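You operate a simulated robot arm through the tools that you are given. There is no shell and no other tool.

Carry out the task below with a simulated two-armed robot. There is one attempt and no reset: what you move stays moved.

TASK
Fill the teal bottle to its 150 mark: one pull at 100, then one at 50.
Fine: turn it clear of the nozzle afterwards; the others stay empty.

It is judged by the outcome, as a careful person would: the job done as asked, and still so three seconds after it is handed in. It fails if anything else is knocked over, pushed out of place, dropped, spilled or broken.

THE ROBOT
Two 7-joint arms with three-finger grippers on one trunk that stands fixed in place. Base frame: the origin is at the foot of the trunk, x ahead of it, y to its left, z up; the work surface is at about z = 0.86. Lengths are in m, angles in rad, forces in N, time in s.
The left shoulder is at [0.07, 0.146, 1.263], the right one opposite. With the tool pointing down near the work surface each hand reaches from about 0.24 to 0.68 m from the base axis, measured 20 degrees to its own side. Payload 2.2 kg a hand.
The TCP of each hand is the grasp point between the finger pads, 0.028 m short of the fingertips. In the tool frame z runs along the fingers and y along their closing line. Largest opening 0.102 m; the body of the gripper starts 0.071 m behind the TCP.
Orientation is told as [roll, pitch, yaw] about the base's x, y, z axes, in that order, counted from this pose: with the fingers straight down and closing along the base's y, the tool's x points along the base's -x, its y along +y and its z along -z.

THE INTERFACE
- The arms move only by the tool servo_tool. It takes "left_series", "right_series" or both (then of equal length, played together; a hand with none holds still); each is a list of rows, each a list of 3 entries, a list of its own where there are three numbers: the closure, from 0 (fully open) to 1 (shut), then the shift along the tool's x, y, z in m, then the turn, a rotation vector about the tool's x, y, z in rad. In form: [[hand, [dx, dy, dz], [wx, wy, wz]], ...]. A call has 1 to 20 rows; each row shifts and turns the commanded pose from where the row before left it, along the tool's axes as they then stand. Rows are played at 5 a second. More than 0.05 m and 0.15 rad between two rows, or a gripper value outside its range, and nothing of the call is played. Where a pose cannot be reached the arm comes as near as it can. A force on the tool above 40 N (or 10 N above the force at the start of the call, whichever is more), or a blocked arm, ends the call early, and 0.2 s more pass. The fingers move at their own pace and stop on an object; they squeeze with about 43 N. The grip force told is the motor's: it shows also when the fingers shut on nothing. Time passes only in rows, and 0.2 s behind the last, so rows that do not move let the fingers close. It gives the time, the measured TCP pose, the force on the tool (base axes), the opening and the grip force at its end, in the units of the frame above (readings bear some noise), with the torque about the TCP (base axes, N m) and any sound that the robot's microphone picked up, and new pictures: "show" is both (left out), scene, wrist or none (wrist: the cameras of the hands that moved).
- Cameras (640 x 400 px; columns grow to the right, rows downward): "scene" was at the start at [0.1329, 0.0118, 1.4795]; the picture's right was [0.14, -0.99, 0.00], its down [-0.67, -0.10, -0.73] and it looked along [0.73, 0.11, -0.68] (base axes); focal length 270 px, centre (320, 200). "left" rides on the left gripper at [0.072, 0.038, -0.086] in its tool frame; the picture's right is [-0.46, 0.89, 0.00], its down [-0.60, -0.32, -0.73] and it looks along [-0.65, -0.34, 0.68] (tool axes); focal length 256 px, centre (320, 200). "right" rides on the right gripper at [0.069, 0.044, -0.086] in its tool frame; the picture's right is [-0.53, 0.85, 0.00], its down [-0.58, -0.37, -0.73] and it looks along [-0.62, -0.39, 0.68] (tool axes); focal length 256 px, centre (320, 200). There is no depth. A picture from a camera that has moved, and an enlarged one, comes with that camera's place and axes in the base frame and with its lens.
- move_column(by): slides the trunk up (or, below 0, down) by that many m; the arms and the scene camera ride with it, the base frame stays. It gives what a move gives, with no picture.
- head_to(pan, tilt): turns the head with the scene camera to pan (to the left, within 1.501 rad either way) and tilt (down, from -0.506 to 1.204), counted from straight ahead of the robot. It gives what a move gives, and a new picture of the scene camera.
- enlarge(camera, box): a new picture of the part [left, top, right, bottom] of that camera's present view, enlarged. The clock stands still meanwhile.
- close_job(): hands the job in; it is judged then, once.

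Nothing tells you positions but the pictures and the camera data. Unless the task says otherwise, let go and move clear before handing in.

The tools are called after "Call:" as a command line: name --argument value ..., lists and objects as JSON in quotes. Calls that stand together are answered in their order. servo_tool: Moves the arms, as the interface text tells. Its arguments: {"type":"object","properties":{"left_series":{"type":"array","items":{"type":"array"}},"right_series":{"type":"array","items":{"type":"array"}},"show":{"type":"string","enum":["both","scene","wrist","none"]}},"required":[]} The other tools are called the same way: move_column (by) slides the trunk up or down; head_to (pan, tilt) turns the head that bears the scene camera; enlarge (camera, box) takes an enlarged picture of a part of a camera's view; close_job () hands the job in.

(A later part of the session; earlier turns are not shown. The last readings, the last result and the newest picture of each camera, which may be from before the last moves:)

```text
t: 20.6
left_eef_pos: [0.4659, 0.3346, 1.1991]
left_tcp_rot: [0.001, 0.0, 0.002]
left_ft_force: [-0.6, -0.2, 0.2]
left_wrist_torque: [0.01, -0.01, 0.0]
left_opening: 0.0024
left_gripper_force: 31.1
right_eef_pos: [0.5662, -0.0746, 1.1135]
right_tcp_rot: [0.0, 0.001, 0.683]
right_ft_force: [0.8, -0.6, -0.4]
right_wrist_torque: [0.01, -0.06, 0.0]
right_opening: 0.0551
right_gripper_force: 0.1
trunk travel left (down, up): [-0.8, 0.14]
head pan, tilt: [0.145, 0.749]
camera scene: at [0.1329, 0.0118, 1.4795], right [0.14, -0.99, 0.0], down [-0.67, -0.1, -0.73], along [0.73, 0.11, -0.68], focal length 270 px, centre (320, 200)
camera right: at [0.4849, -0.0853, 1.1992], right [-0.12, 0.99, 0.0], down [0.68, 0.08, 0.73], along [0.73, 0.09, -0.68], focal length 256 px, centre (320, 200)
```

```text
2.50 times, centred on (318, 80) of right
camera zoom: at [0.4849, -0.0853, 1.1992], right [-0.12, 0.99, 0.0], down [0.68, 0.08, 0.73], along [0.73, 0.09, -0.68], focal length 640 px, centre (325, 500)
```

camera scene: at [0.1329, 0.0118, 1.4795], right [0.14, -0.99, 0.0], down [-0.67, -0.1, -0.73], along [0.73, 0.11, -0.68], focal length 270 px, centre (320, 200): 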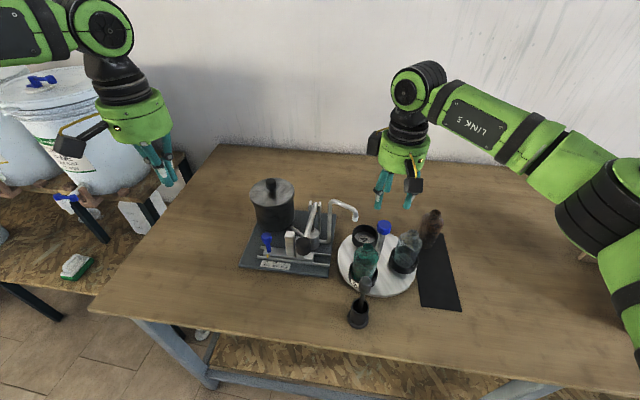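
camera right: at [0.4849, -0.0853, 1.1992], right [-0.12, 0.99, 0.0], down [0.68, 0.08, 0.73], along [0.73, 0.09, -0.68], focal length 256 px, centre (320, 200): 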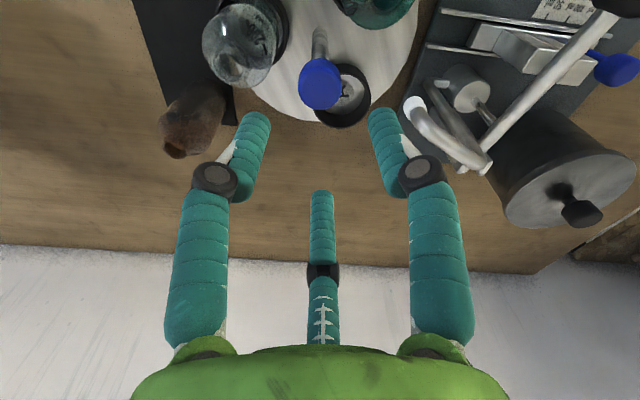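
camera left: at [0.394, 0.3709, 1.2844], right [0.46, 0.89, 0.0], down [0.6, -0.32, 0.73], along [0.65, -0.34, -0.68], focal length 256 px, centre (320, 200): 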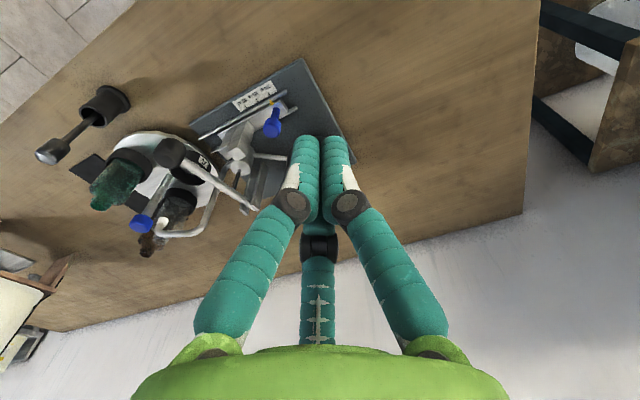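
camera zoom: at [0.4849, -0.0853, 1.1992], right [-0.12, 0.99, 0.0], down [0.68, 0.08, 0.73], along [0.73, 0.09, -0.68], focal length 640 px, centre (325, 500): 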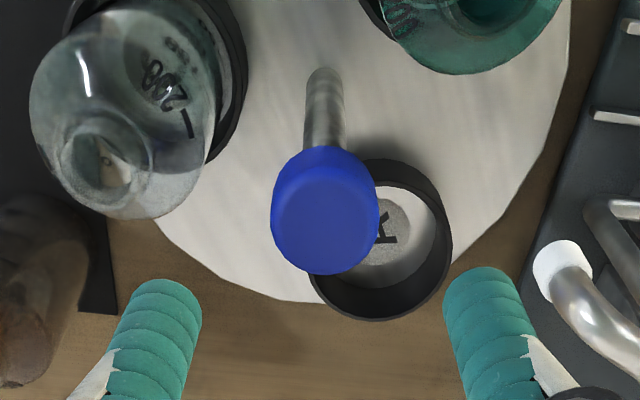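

Cup A is now at 30° and B at 150°, so exactly half the turn is done and 60° more remain. I'll lower and grip the knob again.

Call:
servo_tool --right_series '[[0.46, [0.0009, 0.0008, 0.03], [0, 0, 0]], [0.46, [0, 0, 0.03], [0, 0, 0]], [0.46, [0, 0, 0.025], [0, 0, 0]], [0.46, [0, 0, 0.0165], [0, 0, 0]], [0.46, [0, 0, 0], [0, 0, 0]], [0.7, [0, 0, 0], [0, 0, 0]], [1, [0, 0, 0], [0, 0, 0]], [1, [0, 0, 0], [0, 0, 0]], [1, [0, 0, 0], [0, 0, 0]]]' --show "both"

```text
t: 22.6
left_eef_pos: [0.4657, 0.3322, 1.1989]
left_tcp_rot: [0.001, -0.001, 0.001]
left_ft_force: [-0.3, 1.3, 0.0]
left_wrist_torque: [0.01, -0.02, 0.0]
left_opening: 0.0019
left_gripper_force: 31.4
right_eef_pos: [0.5655, -0.0754, 1.0123]
right_tcp_rot: [0.0, -0.001, 0.678]
right_ft_force: [0.7, -3.4, -3.2]
right_wrist_torque: [-0.53, -0.51, 0.0]
right_opening: 0.0302
right_gripper_force: 45.0
trunk travel left (down, up): [-0.8, 0.14]
head pan, tilt: [0.145, 0.749]
camera scene: at [0.1333, 0.011, 1.4795], right [0.14, -0.99, 0.0], down [-0.67, -0.1, -0.73], along [0.73, 0.11, -0.68], focal length 270 px, centre (320, 200)
camera right: at [0.4842, -0.0851, 1.0976], right [-0.12, 0.99, 0.0], down [0.68, 0.08, 0.73], along [0.73, 0.08, -0.68], focal length 256 px, centre (320, 200)
```

scene: 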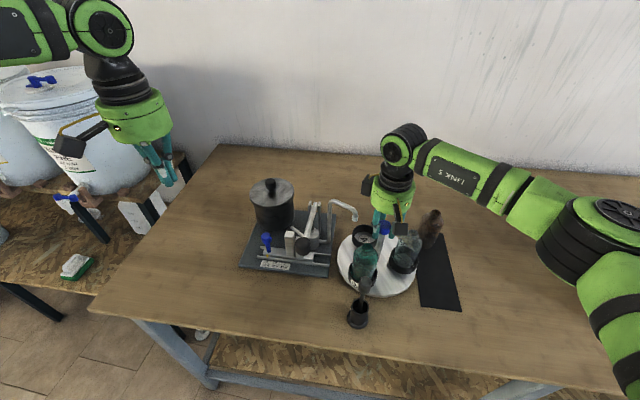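
right: 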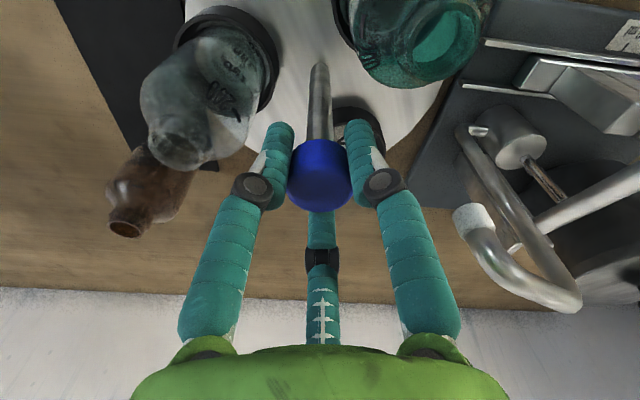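

The grip is nearly load-free this time. I'll rotate a further 0.8 rad and check the bottle's approach to the nozzle.

Call:
servo_tool --right_series '[[1, [0, 0, 0], [0, 0, 0.1]], [1, [0, 0, 0], [0, 0, 0.1]], [1, [0, 0, 0], [0, 0, 0.1]], [1, [0, 0, 0], [0, 0, 0.1]], [1, [0, 0, 0], [0, 0, 0.1]], [1, [0, 0, 0], [0, 0, 0.1]], [1, [0, 0, 0], [0, 0, 0.1]], [1, [0, 0, 0], [0, 0, 0.1]], [1, [0, 0, 0], [0, 0, 0]]]' --show "both"

Call:
enlarge --camera "scene" --box '[310, 180, 438, 300]'

```text
t: 24.6
left_eef_pos: [0.4657, 0.3327, 1.1992]
left_tcp_rot: [0.001, -0.002, 0.001]
left_ft_force: [-0.5, 0.6, -0.6]
left_wrist_torque: [0.04, -0.02, -0.01]
left_opening: 0.0021
left_gripper_force: 31.2
right_eef_pos: [0.5656, -0.075, 1.0112]
right_tcp_rot: [0.002, -0.003, -0.121]
right_ft_force: [4.7, -0.6, 4.9]
right_wrist_torque: [0.08, -0.98, -0.05]
right_opening: 0.0303
right_gripper_force: 45.0
trunk travel left (down, up): [-0.8, 0.14]
head pan, tilt: [0.145, 0.749]
camera scene: at [0.1329, 0.0117, 1.4795], right [0.14, -0.99, 0.0], down [-0.67, -0.1, -0.73], along [0.73, 0.11, -0.68], focal length 270 px, centre (320, 200)
camera right: at [0.502, -0.0242, 1.0976], right [0.63, 0.77, 0.0], down [0.53, -0.43, 0.73], along [0.57, -0.46, -0.68], focal length 256 px, centre (320, 200)
```

scene: 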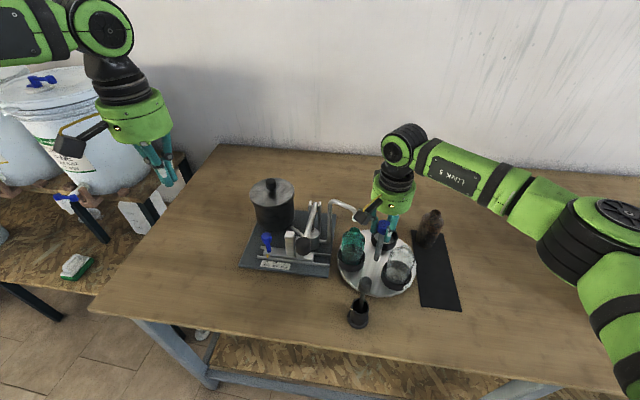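
right: 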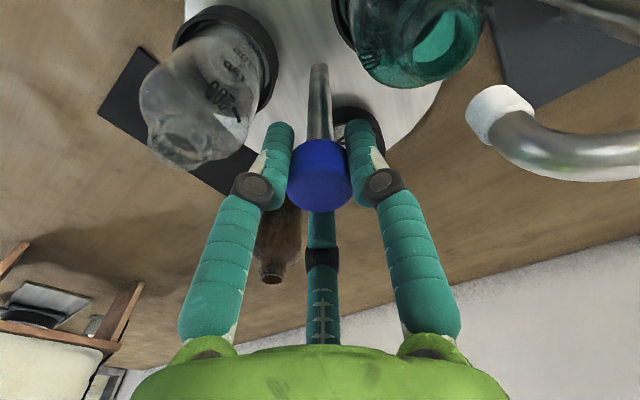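

```text
3.33 times, centred on (374, 240) of scene
camera zoom: at [0.1329, 0.0117, 1.4795], right [0.14, -0.99, 0.0], down [-0.67, -0.1, -0.73], along [0.73, 0.11, -0.68], focal length 898 px, centre (140, 67)
```

zoom: 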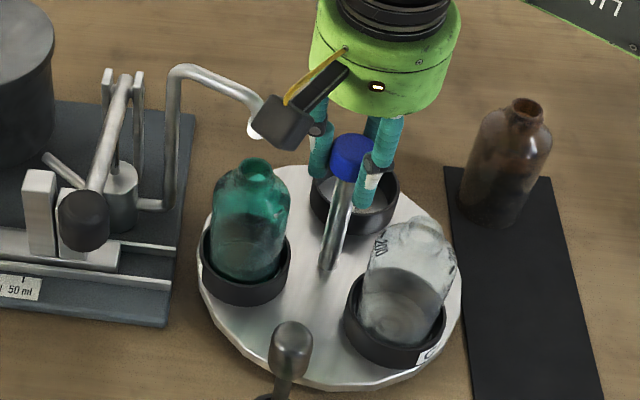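

The bottle is at about 104°, with roughly 0.25 rad left to go.

Call:
servo_tool --right_series '[[1, [0, 0, 0], [0, 0, 0.08]], [1, [0, 0, 0], [0, 0, 0.08]], [1, [0, 0, 0], [0, 0, 0.08]], [1, [0, 0, 0], [0, 0, 0]], [1, [0, 0, 0], [0, 0, 0]]]' --show "both"

Call:
enlarge --camera "scene" --box '[310, 180, 438, 300]'

Call:
enlarge --camera "right" --box '[320, 0, 560, 150]'

```text
t: 25.8
left_eef_pos: [0.465, 0.3332, 1.1975]
left_tcp_rot: [0.001, 0.0, 0.001]
left_ft_force: [0.3, -0.4, 0.8]
left_wrist_torque: [0.04, 0.01, -0.03]
left_opening: 0.0024
left_gripper_force: 31.8
right_eef_pos: [0.5656, -0.0764, 1.0123]
right_tcp_rot: [0.002, -0.001, -0.361]
right_ft_force: [6.4, -1.7, 9.1]
right_wrist_torque: [0.11, -0.22, 0.07]
right_opening: 0.0303
right_gripper_force: 45.2
trunk travel left (down, up): [-0.8, 0.14]
head pan, tilt: [0.145, 0.749]
camera scene: at [0.133, 0.0114, 1.4796], right [0.14, -0.99, 0.0], down [-0.67, -0.1, -0.73], along [0.73, 0.11, -0.68], focal length 270 px, centre (320, 200)
camera right: at [0.5161, -0.0106, 1.0976], right [0.8, 0.6, 0.0], down [0.41, -0.55, 0.73], along [0.44, -0.58, -0.68], focal length 256 px, centre (320, 200)
```

scene: 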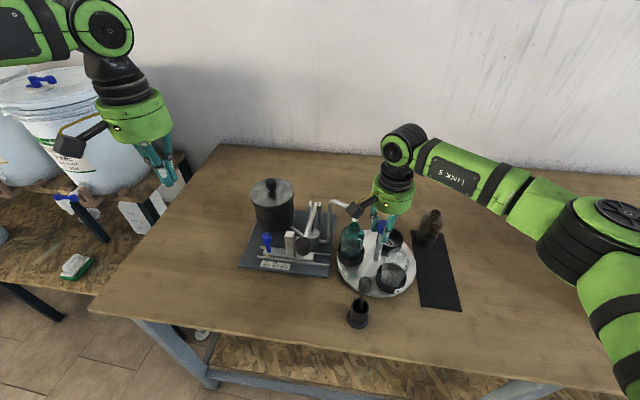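
right: 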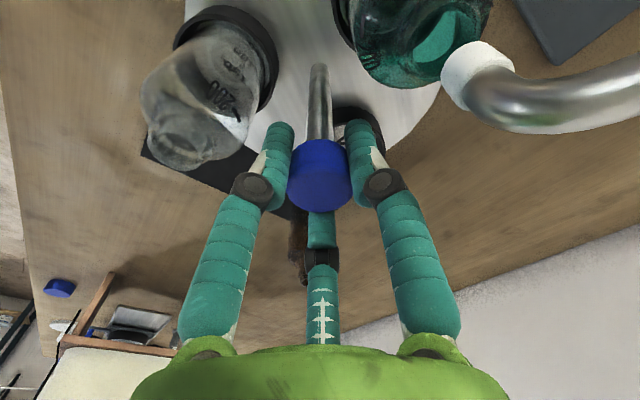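

```text
3.33 times, centred on (374, 240) of scene
camera zoom: at [0.133, 0.0114, 1.4796], right [0.14, -0.99, 0.0], down [-0.67, -0.1, -0.73], along [0.73, 0.11, -0.68], focal length 898 px, centre (140, 67)
```

zoom: 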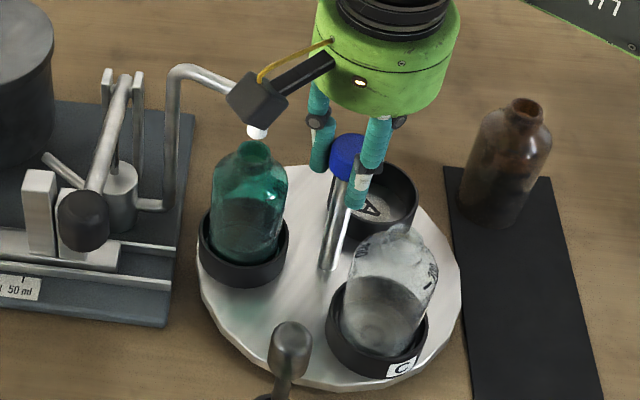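

```text
2.67 times, centred on (440, 75) of right
camera zoom: at [0.5161, -0.0106, 1.0976], right [0.8, 0.6, 0.0], down [0.41, -0.55, 0.73], along [0.44, -0.58, -0.68], focal length 683 px, centre (0, 533)
```

zoom: 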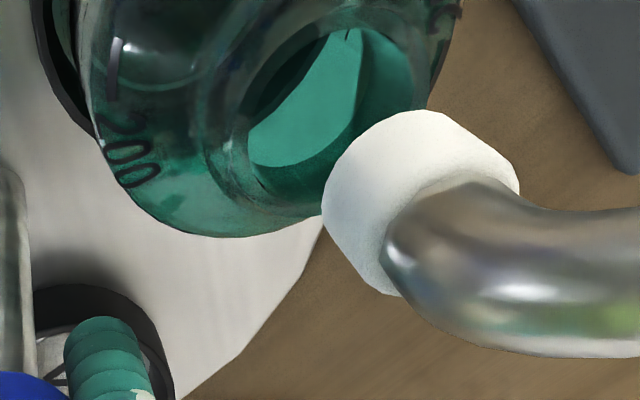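

The bottle mouth lines up under the nozzle to within about 2 mm. I'll release the knob, rise straight up, then move the right hand out to the right.

Call:
servo_tool --right_series '[[0.8, [0, 0, 0], [0, 0, 0]], [0.48, [0, 0, 0], [0, 0, 0]], [0.46, [0, 0, 0], [0, 0, 0]], [0.46, [0, 0, -0.02], [0, 0, 0]], [0.46, [0, 0, -0.03], [0, 0, 0]], [0.46, [0, 0, -0.03], [0, 0, 0]], [0.46, [0, 0, -0.03], [0, 0, 0]], [0.46, [0, 0, -0.03], [0, 0, 0.0]], [0.46, [0, 0, 0], [0, 0, -0.12]], [0.46, [0, 0, 0], [0, 0, -0.12]], [0.46, [0, 0, 0], [0, 0, -0.12]], [0.46, [0, -0.04, 0], [0, 0, 0]], [0.46, [0, -0.04, 0], [0, 0, 0]], [0.46, [0, -0.04, 0], [0, 0, 0]], [0.46, [0, -0.04, 0], [0, 0, 0]], [0.46, [0, -0.04, 0], [0, 0, 0]], [0.46, [0, 0, 0], [0, 0, 0]]]' --show "both"

Call:
enlarge --camera "scene" --box '[310, 180, 438, 300]'

```text
t: 29.4
left_eef_pos: [0.4654, 0.333, 1.1982]
left_tcp_rot: [-0.001, -0.003, 0.0]
left_ft_force: [0.1, 0.2, 0.0]
left_wrist_torque: [0.0, 0.01, -0.01]
left_opening: 0.0022
left_gripper_force: 30.9
right_eef_pos: [0.565, -0.2755, 1.1514]
right_tcp_rot: [0.001, -0.001, 0.001]
right_ft_force: [-0.1, 0.4, 0.3]
right_wrist_torque: [0.0, 0.01, 0.01]
right_opening: 0.0553
right_gripper_force: 0.1
trunk travel left (down, up): [-0.8, 0.14]
head pan, tilt: [0.145, 0.749]
camera scene: at [0.133, 0.013, 1.4795], right [0.14, -0.99, 0.0], down [-0.67, -0.1, -0.73], along [0.73, 0.11, -0.68], focal length 270 px, centre (320, 200)
camera right: at [0.4966, -0.2325, 1.2372], right [0.53, 0.85, 0.0], down [0.58, -0.36, 0.73], along [0.62, -0.39, -0.68], focal length 256 px, centre (320, 200)
```

scene: 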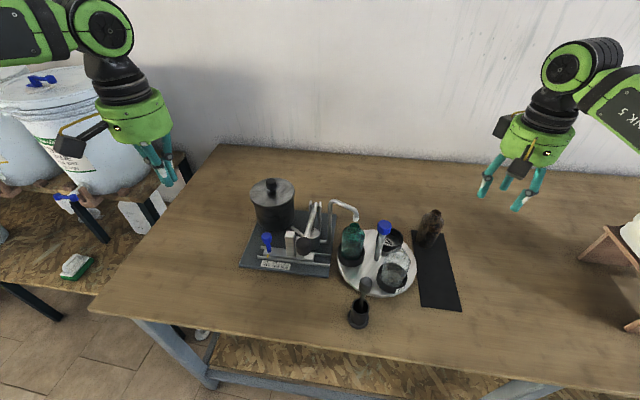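
right: 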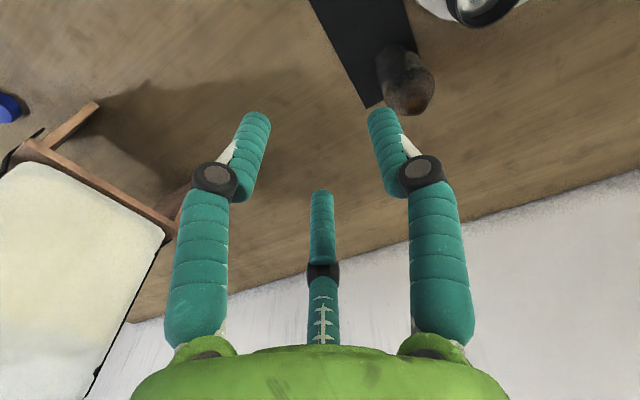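

```text
3.33 times, centred on (374, 240) of scene
camera zoom: at [0.133, 0.013, 1.4795], right [0.14, -0.99, 0.0], down [-0.67, -0.1, -0.73], along [0.73, 0.11, -0.68], focal length 898 px, centre (140, 67)
```

zoom: 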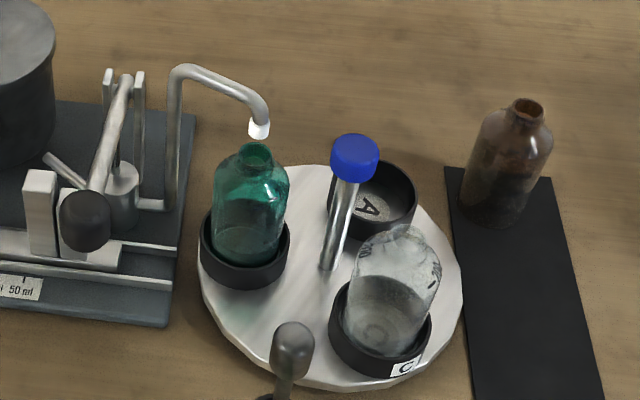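

The bottle stays aligned under the nozzle. Now the left hand: I'll open it partway and move above the blue slider knob.

Call:
servo_tool --left_series '[[0.5, [-0.0205, -0.0309, 0], [0, 0, 0]], [0.5, [-0.0205, -0.0309, 0], [0, 0, 0]], [0.5, [-0.0205, -0.0309, 0], [0, 0, 0]], [0.5, [-0.0205, -0.0309, 0], [0, 0, 0]], [0.5, [0, 0, 0.04], [0, 0, 0]], [0.5, [0, 0, 0.04], [0, 0, 0]], [0.5, [0, 0, 0.04], [0, 0, 0]], [0.5, [0, 0, 0.03], [0, 0, 0]], [0.5, [0, 0, 0], [0, 0, 0]]]' --show "both"

Call:
enlarge --camera "left" --box '[220, 40, 412, 160]'

```text
t: 31.4
left_eef_pos: [0.5399, 0.2126, 1.0505]
left_tcp_rot: [0.001, -0.003, 0.0]
left_ft_force: [0.2, -0.7, 0.3]
left_wrist_torque: [-0.02, 0.03, 0.01]
left_opening: 0.0509
left_gripper_force: 0.1
left hand out of reach, approached as far as the arm can: row 8
right_eef_pos: [0.5645, -0.276, 1.1516]
right_tcp_rot: [-0.001, -0.002, 0.001]
right_ft_force: [0.4, -1.0, -0.2]
right_wrist_torque: [-0.01, -0.01, 0.0]
right_opening: 0.055
right_gripper_force: 0.1
trunk travel left (down, up): [-0.8, 0.14]
head pan, tilt: [0.145, 0.749]
camera scene: at [0.1323, 0.0114, 1.4796], right [0.14, -0.99, 0.0], down [-0.67, -0.1, -0.73], along [0.73, 0.11, -0.68], focal length 270 px, centre (320, 200)
camera left: at [0.4694, 0.2511, 1.1355], right [0.46, 0.89, 0.0], down [0.6, -0.32, 0.73], along [0.65, -0.34, -0.68], focal length 256 px, centre (320, 200)
```

scene: 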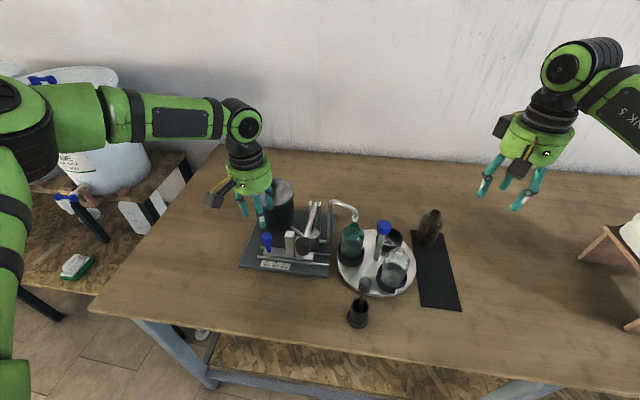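
left: 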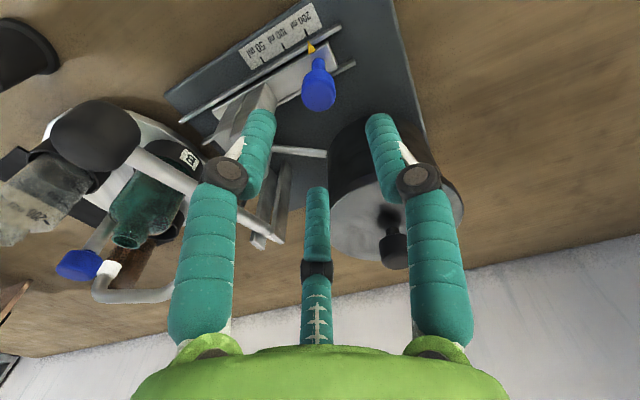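

```text
3.33 times, centred on (316, 100) of left
camera zoom: at [0.4694, 0.2511, 1.1355], right [0.46, 0.89, 0.0], down [0.6, -0.32, 0.73], along [0.65, -0.34, -0.68], focal length 853 px, centre (333, 533)
```

zoom: 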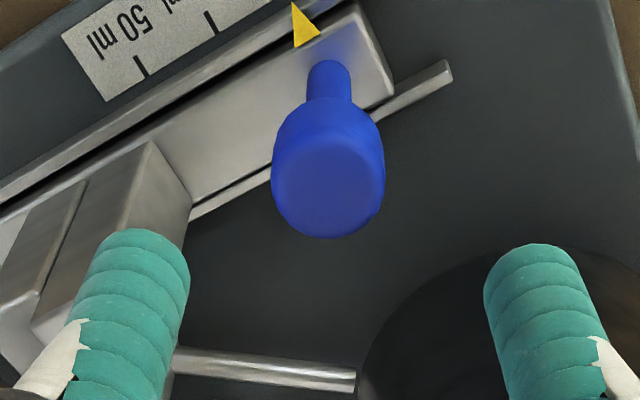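

The left arm reports a reach limit at the end of its descent and sits about 5 mm short in x. I'll try a small correction and a further small descent to see if it clears.

Call:
servo_tool --left_series '[[0.5, [-0.0046, -0.0028, 0], [0, 0, 0]], [0.5, [0, 0, 0.02], [0, 0, 0]], [0.5, [0, 0, 0], [0, 0, 0]]]' --show "wrist"

```text
t: 32.2
left_eef_pos: [0.5354, 0.2163, 1.0327]
left_tcp_rot: [-0.003, -0.002, 0.0]
left_ft_force: [-0.2, -0.9, 1.2]
left_wrist_torque: [0.01, 0.0, 0.01]
left_opening: 0.051
left_gripper_force: 0.1
left hand out of reach, approached as far as the arm can: row 1, 2
right_eef_pos: [0.5656, -0.2759, 1.1517]
right_tcp_rot: [0.0, -0.002, 0.0]
right_ft_force: [-0.3, 0.5, 0.5]
right_wrist_torque: [-0.01, 0.01, 0.03]
right_opening: 0.0552
right_gripper_force: 0.1
trunk travel left (down, up): [-0.8, 0.14]
head pan, tilt: [0.145, 0.749]
camera left: at [0.4645, 0.2545, 1.1179], right [0.46, 0.89, 0.0], down [0.6, -0.32, 0.73], along [0.65, -0.34, -0.68], focal length 256 px, centre (320, 200)
```

left: 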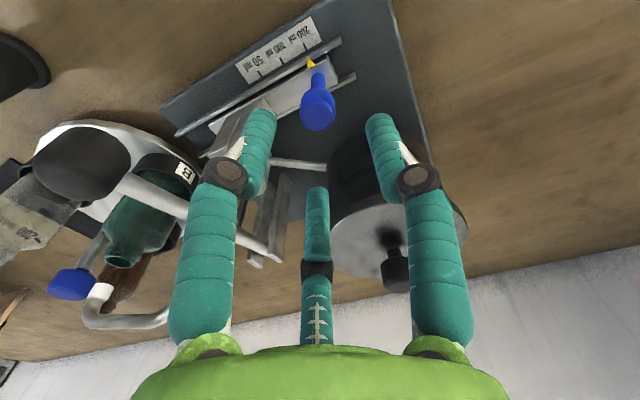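

The wrist seems to be near a joint limit at yaw 0 as the arm descends. I'll lift slightly, yaw to -0.3 rad, and retry the position.

Call:
servo_tool --left_series '[[0.5, [0, 0, -0.03], [0, 0, 0]], [0.5, [0, 0, 0], [0, 0, 0.15]], [0.5, [0, 0, 0], [0, 0, 0.15]], [0.5, [-0.011, -0.0034, 0], [0, 0, 0]], [0.5, [0, 0, 0.02], [0, 0, 0]], [0.5, [0, 0, 0], [0, 0, 0]]]' --show "wrist"

```text
t: 33.6
left_eef_pos: [0.5403, 0.214, 1.0458]
left_tcp_rot: [0.0, -0.003, -0.3]
left_ft_force: [0.5, -0.2, 0.1]
left_wrist_torque: [0.01, -0.01, 0.0]
left_opening: 0.0506
left_gripper_force: 0.0
left hand out of reach, approached as far as the arm can: row 5
right_eef_pos: [0.5648, -0.2759, 1.1522]
right_tcp_rot: [0.001, 0.0, -0.001]
right_ft_force: [-0.1, -0.6, -0.6]
right_wrist_torque: [0.01, -0.01, 0.0]
right_opening: 0.0554
right_gripper_force: 0.1
trunk travel left (down, up): [-0.8, 0.14]
head pan, tilt: [0.145, 0.749]
camera left: at [0.4829, 0.2711, 1.1315], right [0.71, 0.71, 0.0], down [0.48, -0.48, 0.73], along [0.52, -0.52, -0.68], focal length 256 px, centre (320, 200)
```

left: 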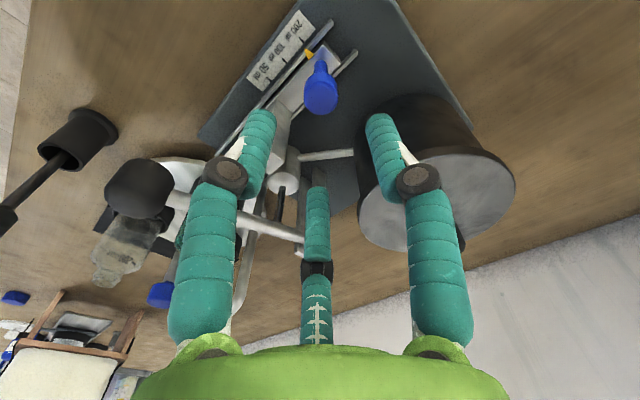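

Yaw makes no difference, so it's an elbow or shoulder limit in this posture. The spot is within the stated reach, so I'll try another path: back toward the body over open table, lower there, then come forward low.

Call:
servo_tool --left_series '[[0.5, [0, 0, -0.03], [0, 0, 0]], [0.5, [0, 0, -0.02], [0, 0, -0.15]], [0.5, [0, 0, 0], [0, 0, -0.15]], [0.5, [0.04, 0.01, 0], [0, 0, 0]], [0.5, [0.04, 0.01, 0], [0, 0, 0]], [0.5, [0.04, 0.01, 0], [0, 0, 0]], [0.5, [0.02, 0, 0.03], [0, 0, 0]], [0.5, [0, 0, 0.03], [0, 0, 0]], [0.5, [0, 0, 0.03], [0, 0, 0]], [0.5, [0, 0, 0], [0, 0, 0]]]' --show "both"

```text
t: 35.8
left_eef_pos: [0.3992, 0.2426, 1.0057]
left_tcp_rot: [0.001, -0.003, 0.0]
left_ft_force: [0.5, -0.7, -0.8]
left_wrist_torque: [0.03, 0.0, 0.0]
left_opening: 0.0513
left_gripper_force: 0.1
right_eef_pos: [0.5644, -0.2756, 1.1525]
right_tcp_rot: [0.001, -0.002, 0.0]
right_ft_force: [-0.2, 0.6, 0.4]
right_wrist_torque: [0.0, -0.02, -0.01]
right_opening: 0.055
right_gripper_force: 0.0
trunk travel left (down, up): [-0.8, 0.14]
head pan, tilt: [0.145, 0.749]
camera scene: at [0.1323, 0.0119, 1.4796], right [0.14, -0.99, 0.0], down [-0.67, -0.1, -0.73], along [0.73, 0.11, -0.68], focal length 270 px, centre (320, 200)
camera left: at [0.3288, 0.2799, 1.0913], right [0.46, 0.89, 0.0], down [0.6, -0.32, 0.73], along [0.65, -0.34, -0.68], focal length 256 px, centre (320, 200)
```

scene: 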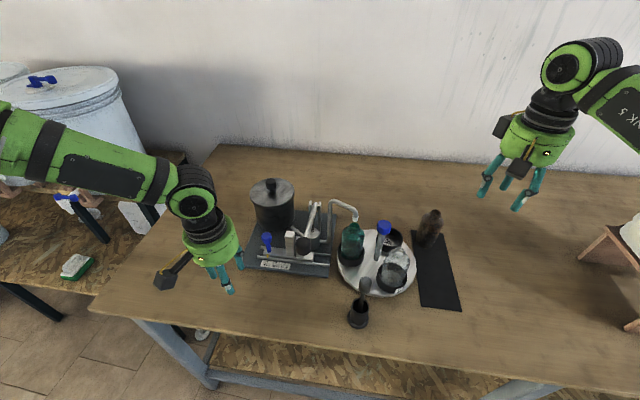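
left: 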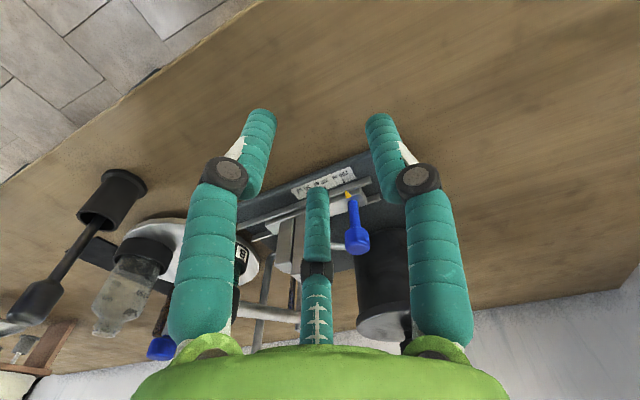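

Lowering works fine here, at (0.40, 0.24, 1.006). Now I'll come forward at this height, with the fingertips 25 mm above the slider knob.

Call:
servo_tool --left_series '[[0.5, [-0.029, -0.0064, 0], [0, 0, 0]], [0.5, [-0.029, -0.0064, 0], [0, 0, 0]], [0.5, [-0.029, -0.0064, 0], [0, 0, 0]], [0.5, [-0.029, -0.0064, 0], [0, 0, 0]], [0.5, [-0.029, -0.0064, 0], [0, 0, 0]], [0.5, [0, 0, 0], [0, 0, 0]]]' --show "both"

```text
t: 37.2
left_eef_pos: [0.5304, 0.2209, 1.0155]
left_tcp_rot: [-0.002, -0.004, 0.0]
left_ft_force: [0.0, 0.9, 0.3]
left_wrist_torque: [0.01, -0.01, -0.05]
left_opening: 0.051
left_gripper_force: 0.0
left hand out of reach, approached as far as the arm can: row 5
right_eef_pos: [0.5647, -0.276, 1.1529]
right_tcp_rot: [0.002, -0.002, 0.001]
right_ft_force: [-0.3, -0.9, 0.0]
right_wrist_torque: [0.02, 0.01, 0.0]
right_opening: 0.0553
right_gripper_force: 0.2
trunk travel left (down, up): [-0.8, 0.14]
head pan, tilt: [0.145, 0.749]
camera scene: at [0.1322, 0.0116, 1.4796], right [0.14, -0.99, 0.0], down [-0.67, -0.1, -0.73], along [0.73, 0.11, -0.68], focal length 270 px, centre (320, 200)
camera left: at [0.4585, 0.2592, 1.1013], right [0.46, 0.89, 0.0], down [0.6, -0.32, 0.73], along [0.65, -0.34, -0.68], focal length 256 px, centre (320, 200)
```

scene: 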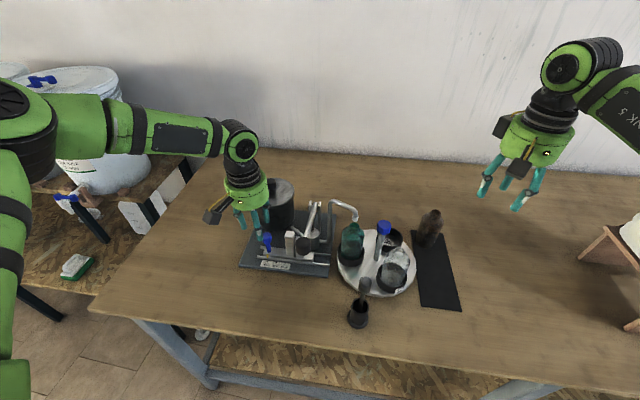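
left: 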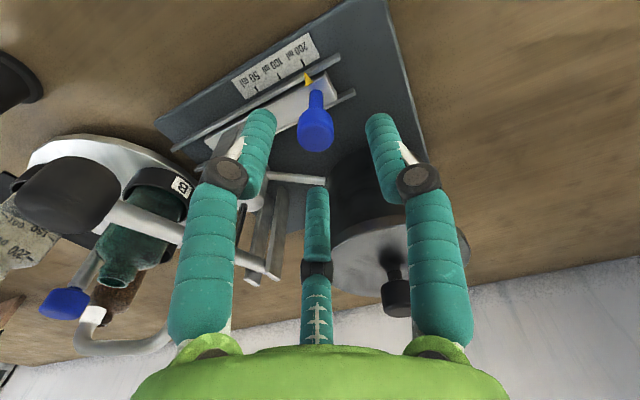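

Same limit, so it depends on how low the hand is relative to the shoulder. Lowering the trunk keeps the arm posture, so I'll raise both hands first and then lower the column by 0.16 m.

Call:
servo_tool --left_series '[[0.5, [0, 0, -0.035], [0, 0, 0]], [0.5, [0, 0, -0.035], [0, 0, 0]], [0.5, [0, 0, -0.035], [0, 0, 0]], [0.5, [-0.008, -0.006, -0.035], [0, 0, 0]], [0.5, [-0.0075, -0.0052, -0.035], [0, 0, 0]], [0.5, [0, 0, 0], [0, 0, 0]]]' --right_series '[[0.46, [0.03, 0, -0.02], [0, 0, 0]], [0.46, [0.03, 0, -0.025], [0, 0, 0]], [0.46, [0.03, 0, -0.025], [0, 0, 0]], [0.46, [0.02, 0, -0.025], [0, 0, 0]], [0.46, [0, 0, 0], [0, 0, 0]], [0.46, [0, 0, 0], [0, 0, 0]]]' --show "scene"

```text
t: 38.6
left_eef_pos: [0.5459, 0.21, 1.189]
left_tcp_rot: [0.0, -0.001, 0.0]
left_ft_force: [0.3, 0.3, -0.3]
left_wrist_torque: [0.0, -0.03, 0.02]
left_opening: 0.051
left_gripper_force: 0.2
right_eef_pos: [0.4548, -0.2779, 1.2488]
right_tcp_rot: [-0.001, -0.001, 0.001]
right_ft_force: [0.0, 0.1, 0.5]
right_wrist_torque: [0.01, 0.03, 0.0]
right_opening: 0.055
right_gripper_force: 0.1
trunk travel left (down, up): [-0.8, 0.14]
head pan, tilt: [0.145, 0.749]
camera scene: at [0.1335, 0.012, 1.4794], right [0.14, -0.99, 0.0], down [-0.67, -0.1, -0.73], along [0.73, 0.11, -0.68], focal length 270 px, centre (320, 200)
```

scene: 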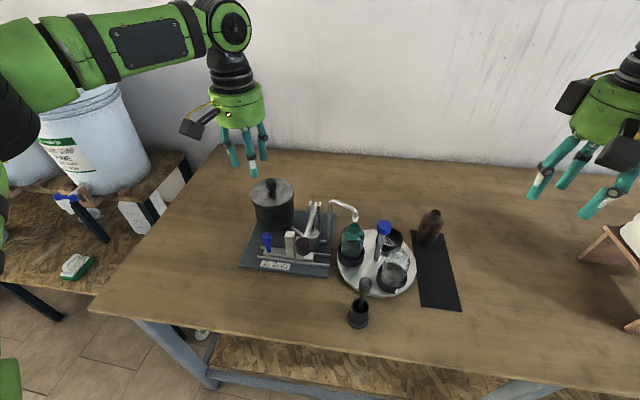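

Both hands are high and clear, so I'll lower the trunk by 0.16 m.

Call:
move_column --by -0.16

Call:
enlarge --camera "left" --box '[220, 40, 412, 160]'

Call:
enlarge --camera "scene" --box '[0, 0, 640, 400]'

```text
t: 40.4
left_eef_pos: [0.5455, 0.2107, 1.0296]
left_tcp_rot: [0.001, -0.002, -0.001]
left_ft_force: [-1.3, 0.1, -0.9]
left_wrist_torque: [0.0, -0.03, 0.0]
left_opening: 0.0509
left_gripper_force: 0.0
right_eef_pos: [0.4535, -0.277, 1.0883]
right_tcp_rot: [0.002, -0.001, 0.003]
right_ft_force: [0.1, -0.4, 1.0]
right_wrist_torque: [0.03, -0.03, 0.0]
right_opening: 0.055
right_gripper_force: 0.1
trunk travel left (down, up): [-0.64, 0.3]
head pan, tilt: [0.145, 0.749]
```

```text
3.33 times, centred on (316, 100) of left
camera zoom: at [0.4738, 0.2475, 1.1152], right [0.46, 0.89, 0.0], down [0.6, -0.32, 0.73], along [0.65, -0.34, -0.68], focal length 853 px, centre (333, 533)
```

zoom: 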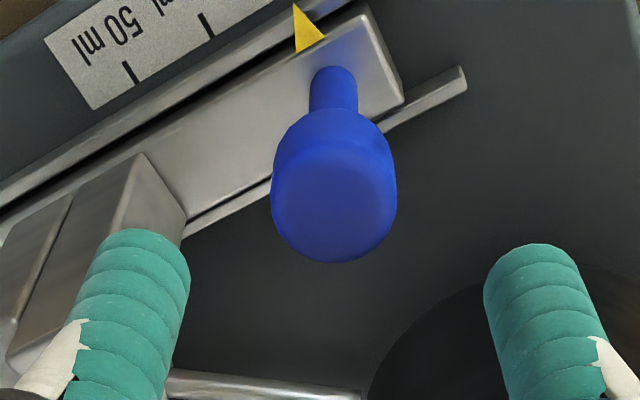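

```text
1.00 times, centred on (320, 200) of scene (not enlarged: the box is as wide or as high as the picture)
camera zoom: at [0.1327, 0.0118, 1.3196], right [0.14, -0.99, 0.0], down [-0.67, -0.1, -0.73], along [0.73, 0.11, -0.68], focal length 270 px, centre (320, 200)
```

zoom: 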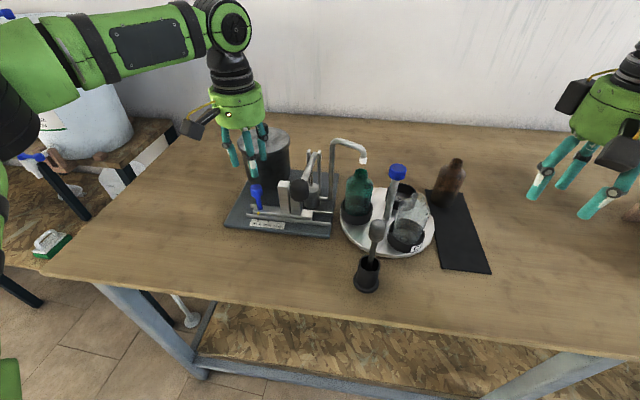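

The slider knob is centred under the left hand to within 1-2 mm. I'll lower around it.

Call:
servo_tool --left_series '[[0.5, [-0.001, 0, 0.025], [0, 0, 0]], [0.5, [0, 0, 0.025], [0, 0, 0]], [0.5, [0, 0, 0.02], [0, 0, 0]], [0.5, [0, 0, 0.015], [0, 0, 0]], [0.5, [0, 0, 0], [0, 0, 0]]]' --show "both"

Call:
enlarge --camera "scene" --box '[210, 120, 338, 240]'

```text
t: 41.6
left_eef_pos: [0.5451, 0.2096, 0.9447]
left_tcp_rot: [0.0, -0.002, 0.002]
left_ft_force: [1.0, 0.3, 0.4]
left_wrist_torque: [0.0, 0.02, 0.0]
left_opening: 0.0511
left_gripper_force: 0.0
right_eef_pos: [0.4544, -0.2776, 1.0879]
right_tcp_rot: [0.0, 0.001, 0.0]
right_ft_force: [-0.8, 0.7, -0.3]
right_wrist_torque: [0.05, 0.0, -0.04]
right_opening: 0.0549
right_gripper_force: 0.1
trunk travel left (down, up): [-0.64, 0.3]
head pan, tilt: [0.145, 0.749]
camera scene: at [0.1326, 0.0117, 1.3196], right [0.14, -0.99, 0.0], down [-0.67, -0.1, -0.73], along [0.73, 0.11, -0.68], focal length 270 px, centre (320, 200)
camera left: at [0.4738, 0.2469, 1.0301], right [0.46, 0.89, 0.0], down [0.6, -0.32, 0.73], along [0.65, -0.34, -0.68], focal length 256 px, centre (320, 200)
```

scene: 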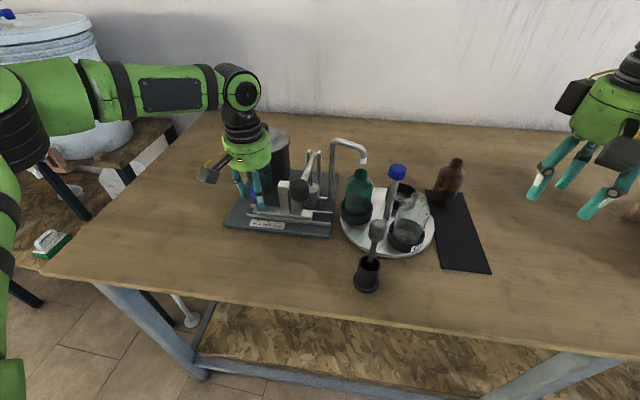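
left: 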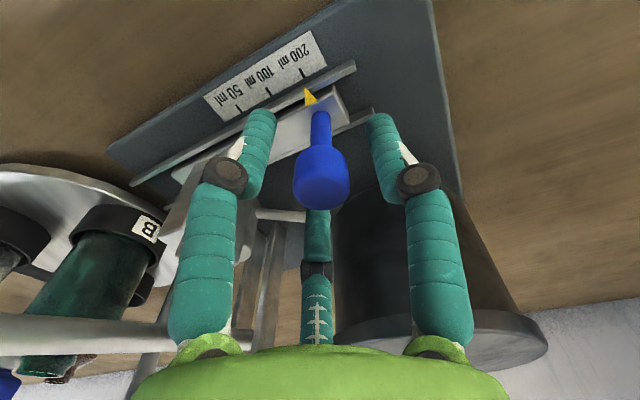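

```text
3.33 times, centred on (274, 180) of scene
camera zoom: at [0.1326, 0.0117, 1.3196], right [0.14, -0.99, 0.0], down [-0.67, -0.1, -0.73], along [0.73, 0.11, -0.68], focal length 898 px, centre (473, 267)
```

zoom: 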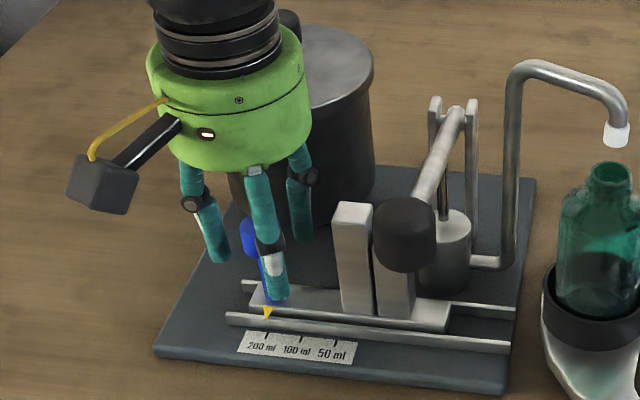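

The knob is between the fingers. Closing on it.

Call:
servo_tool --left_series '[[0.7, [0, 0, 0], [0, 0, 0]], [0.9, [0, 0, 0], [0, 0, 0]], [1, [0, 0, 0], [0, 0, 0]], [1, [0, 0, 0], [0, 0, 0]]]' --show "wrist"

Call:
enlarge --camera "left" --box '[180, 20, 372, 140]'

Call:
enlarge --camera "scene" --box '[230, 180, 294, 240]'

```text
t: 42.6
left_eef_pos: [0.5446, 0.2091, 0.9441]
left_tcp_rot: [-0.001, 0.001, -0.001]
left_ft_force: [-3.6, 1.1, -0.8]
left_wrist_torque: [0.26, 0.45, -0.18]
left_opening: 0.0251
left_gripper_force: 45.6
right_eef_pos: [0.454, -0.277, 1.0886]
right_tcp_rot: [0.001, 0.0, 0.0]
right_ft_force: [-0.5, 0.0, -0.8]
right_wrist_torque: [0.01, -0.04, 0.03]
right_opening: 0.0551
right_gripper_force: 0.0
trunk travel left (down, up): [-0.64, 0.3]
head pan, tilt: [0.145, 0.749]
camera left: at [0.4736, 0.2473, 1.0303], right [0.46, 0.89, 0.0], down [0.6, -0.32, 0.73], along [0.65, -0.34, -0.68], focal length 256 px, centre (320, 200)
```

left: 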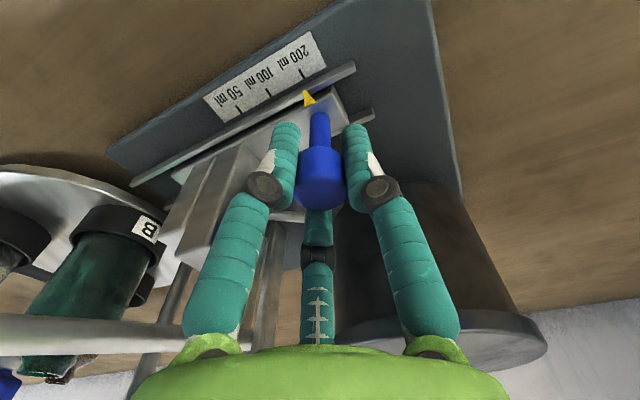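

```text
3.33 times, centred on (276, 80) of left
camera zoom: at [0.4736, 0.2473, 1.0303], right [0.46, 0.89, 0.0], down [0.6, -0.32, 0.73], along [0.65, -0.34, -0.68], focal length 853 px, centre (467, 600)
```

zoom: 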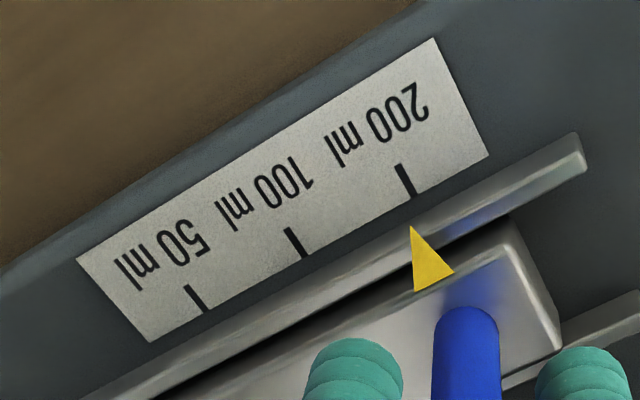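

```text
6.67 times, centred on (262, 210) of scene
camera zoom: at [0.1325, 0.012, 1.3195], right [0.14, -0.99, 0.0], down [-0.67, -0.1, -0.73], along [0.73, 0.11, -0.68], focal length 1796 px, centre (707, 133)
```

zoom: 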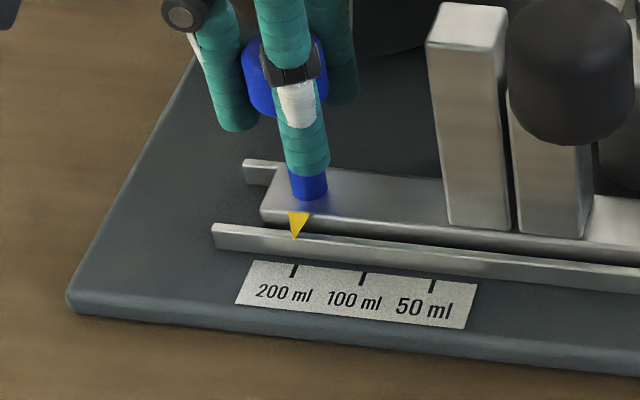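

The grip is good and nearly force-free. The marks are about 24.4 mm apart, so I'll slide the knob 24.4 mm in -y to the 100 mark.

Call:
servo_tool --left_series '[[1, [0, -0.006, 0], [0, 0, 0]], [1, [0, -0.006, 0], [0, 0, 0]], [1, [0, -0.006, 0], [0, 0, 0]], [1, [0, -0.0064, 0], [0, 0, 0]], [1, [0, 0, 0], [0, 0, 0]], [1, [0, 0, 0], [0, 0, 0]]]' --show "wrist"

Call:
enlarge --camera "left" --box '[180, 20, 372, 140]'

Call:
enlarge --camera "scene" --box '[230, 180, 294, 240]'

```text
t: 44.0
left_eef_pos: [0.5449, 0.1893, 0.9449]
left_tcp_rot: [-0.003, -0.001, 0.001]
left_ft_force: [10.7, -2.3, -10.0]
left_wrist_torque: [-0.08, -0.98, -0.08]
left_opening: 0.025
left_gripper_force: 44.9
left hand out of reach, approached as far as the arm can: row 3, 4
right_eef_pos: [0.4584, -0.2773, 1.0853]
right_tcp_rot: [0.001, 0.004, 0.002]
right_ft_force: [-0.7, -0.5, -0.1]
right_wrist_torque: [-0.01, -0.02, 0.0]
right_opening: 0.0553
right_gripper_force: 0.1
trunk travel left (down, up): [-0.64, 0.3]
head pan, tilt: [0.145, 0.749]
camera left: at [0.4732, 0.2276, 1.0299], right [0.46, 0.89, 0.0], down [0.6, -0.31, 0.73], along [0.65, -0.34, -0.68], focal length 256 px, centre (320, 200)
```

left: 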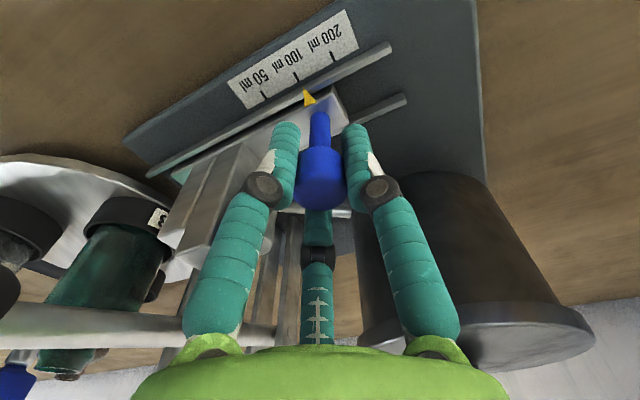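

```text
3.33 times, centred on (276, 80) of left
camera zoom: at [0.4732, 0.2276, 1.0299], right [0.46, 0.89, 0.0], down [0.6, -0.31, 0.73], along [0.65, -0.34, -0.68], focal length 853 px, centre (467, 600)
```

zoom: 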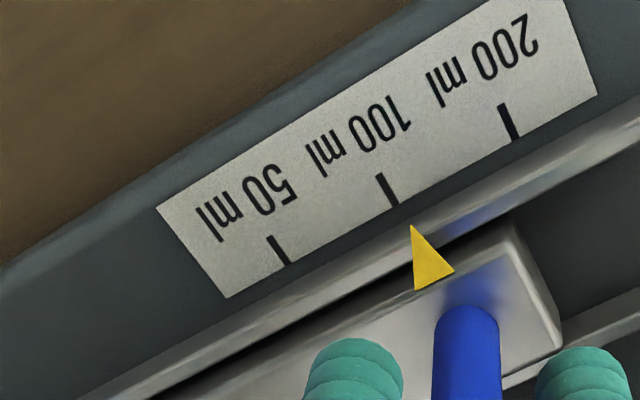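

```text
6.67 times, centred on (262, 210) of scene
camera zoom: at [0.1369, 0.0117, 1.319], right [0.14, -0.99, 0.0], down [-0.68, -0.1, -0.73], along [0.72, 0.11, -0.68], focal length 1796 px, centre (707, 133)
```

zoom: 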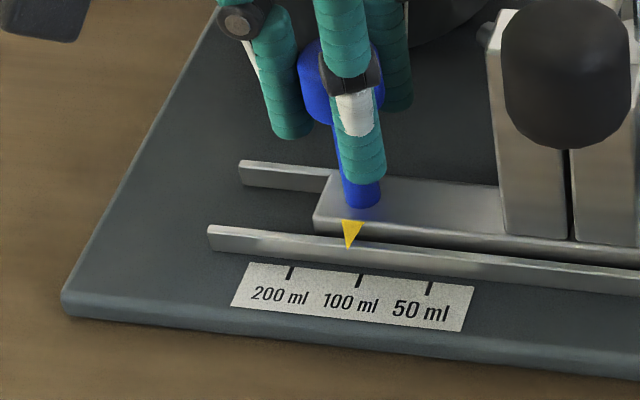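

The slider moved about 20 mm, 3-4 mm short of the 100 mark, because the arm hit its reach limit again. I'll release, rise, lower the trunk further for a better arm posture, and finish the setting.

Call:
servo_tool --left_series '[[0.8, [0, 0, 0], [0, 0, 0]], [0.5, [0, 0, 0], [0, 0, 0]], [0.5, [0, 0, 0], [0, 0, 0]], [0.5, [0, 0, -0.03], [0, 0, 0]], [0.5, [0, 0, -0.035], [0, 0, 0]], [0.5, [0, 0, -0.035], [0, 0, 0]], [0.5, [0, 0, -0.035], [0, 0, 0]], [0.5, [0, 0, -0.035], [0, 0, 0]], [0.5, [0, 0, 0], [0, 0, 0]]]' --right_series '[[0.46, [0, 0, 0], [0, 0, 0]], [0.46, [0, 0, 0], [0, 0, 0]], [0.46, [0, 0, 0], [0, 0, 0]], [0.46, [0, 0, -0.03], [0, 0, 0]], [0.46, [0, 0, -0.03], [0, 0, 0]], [0.46, [0, 0, -0.03], [0, 0, 0]], [0.46, [0, 0, 0], [0, 0, 0]], [0.46, [0, 0, 0], [0, 0, 0]], [0.46, [0, 0, 0], [0, 0, 0]]]' --show "both"

```text
t: 46.0
left_eef_pos: [0.5319, 0.1957, 1.0759]
left_tcp_rot: [-0.003, -0.003, 0.003]
left_ft_force: [-0.9, 0.1, -0.3]
left_wrist_torque: [0.0, 0.0, -0.01]
left_opening: 0.0509
left_gripper_force: 0.1
left hand out of reach, approached as far as the arm can: row 7, 8
right_eef_pos: [0.4529, -0.2769, 1.1783]
right_tcp_rot: [0.001, -0.002, 0.001]
right_ft_force: [-0.8, 0.5, 0.1]
right_wrist_torque: [0.03, -0.05, 0.01]
right_opening: 0.0553
right_gripper_force: 0.1
trunk travel left (down, up): [-0.64, 0.3]
head pan, tilt: [0.145, 0.749]
camera scene: at [0.1326, 0.012, 1.3195], right [0.14, -0.99, 0.0], down [-0.67, -0.1, -0.73], along [0.73, 0.11, -0.68], focal length 270 px, centre (320, 200)
camera right: at [0.3843, -0.2344, 1.2638], right [0.53, 0.85, 0.0], down [0.58, -0.36, 0.73], along [0.62, -0.39, -0.68], focal length 256 px, centre (320, 200)
camera left: at [0.46, 0.2339, 1.1631], right [0.46, 0.89, 0.0], down [0.6, -0.32, 0.73], along [0.65, -0.34, -0.68], focal length 256 px, centre (320, 200)
```

scene: 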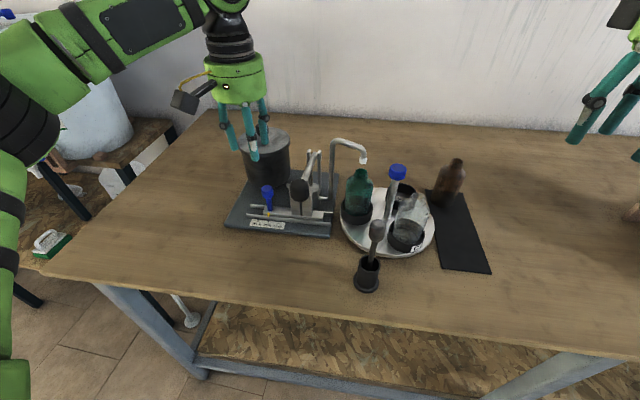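
right: 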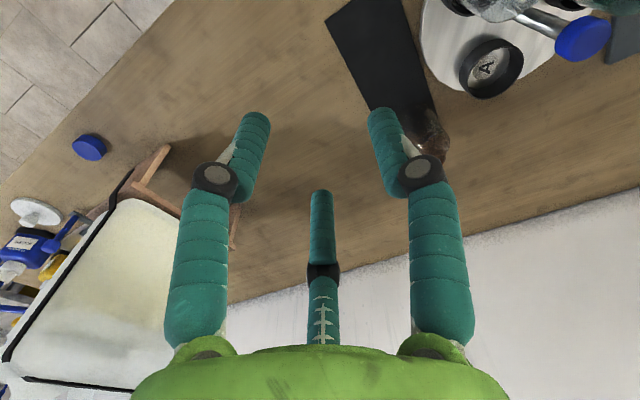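
left: 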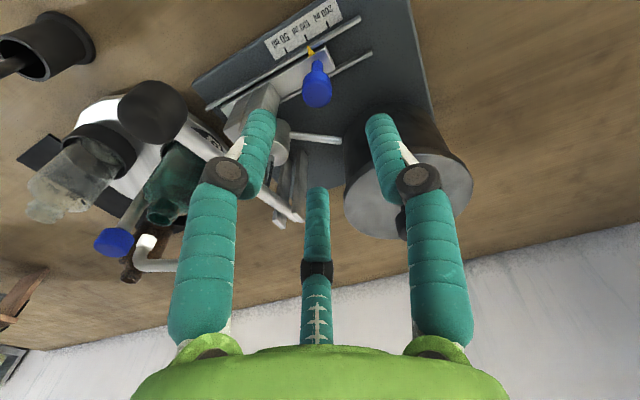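

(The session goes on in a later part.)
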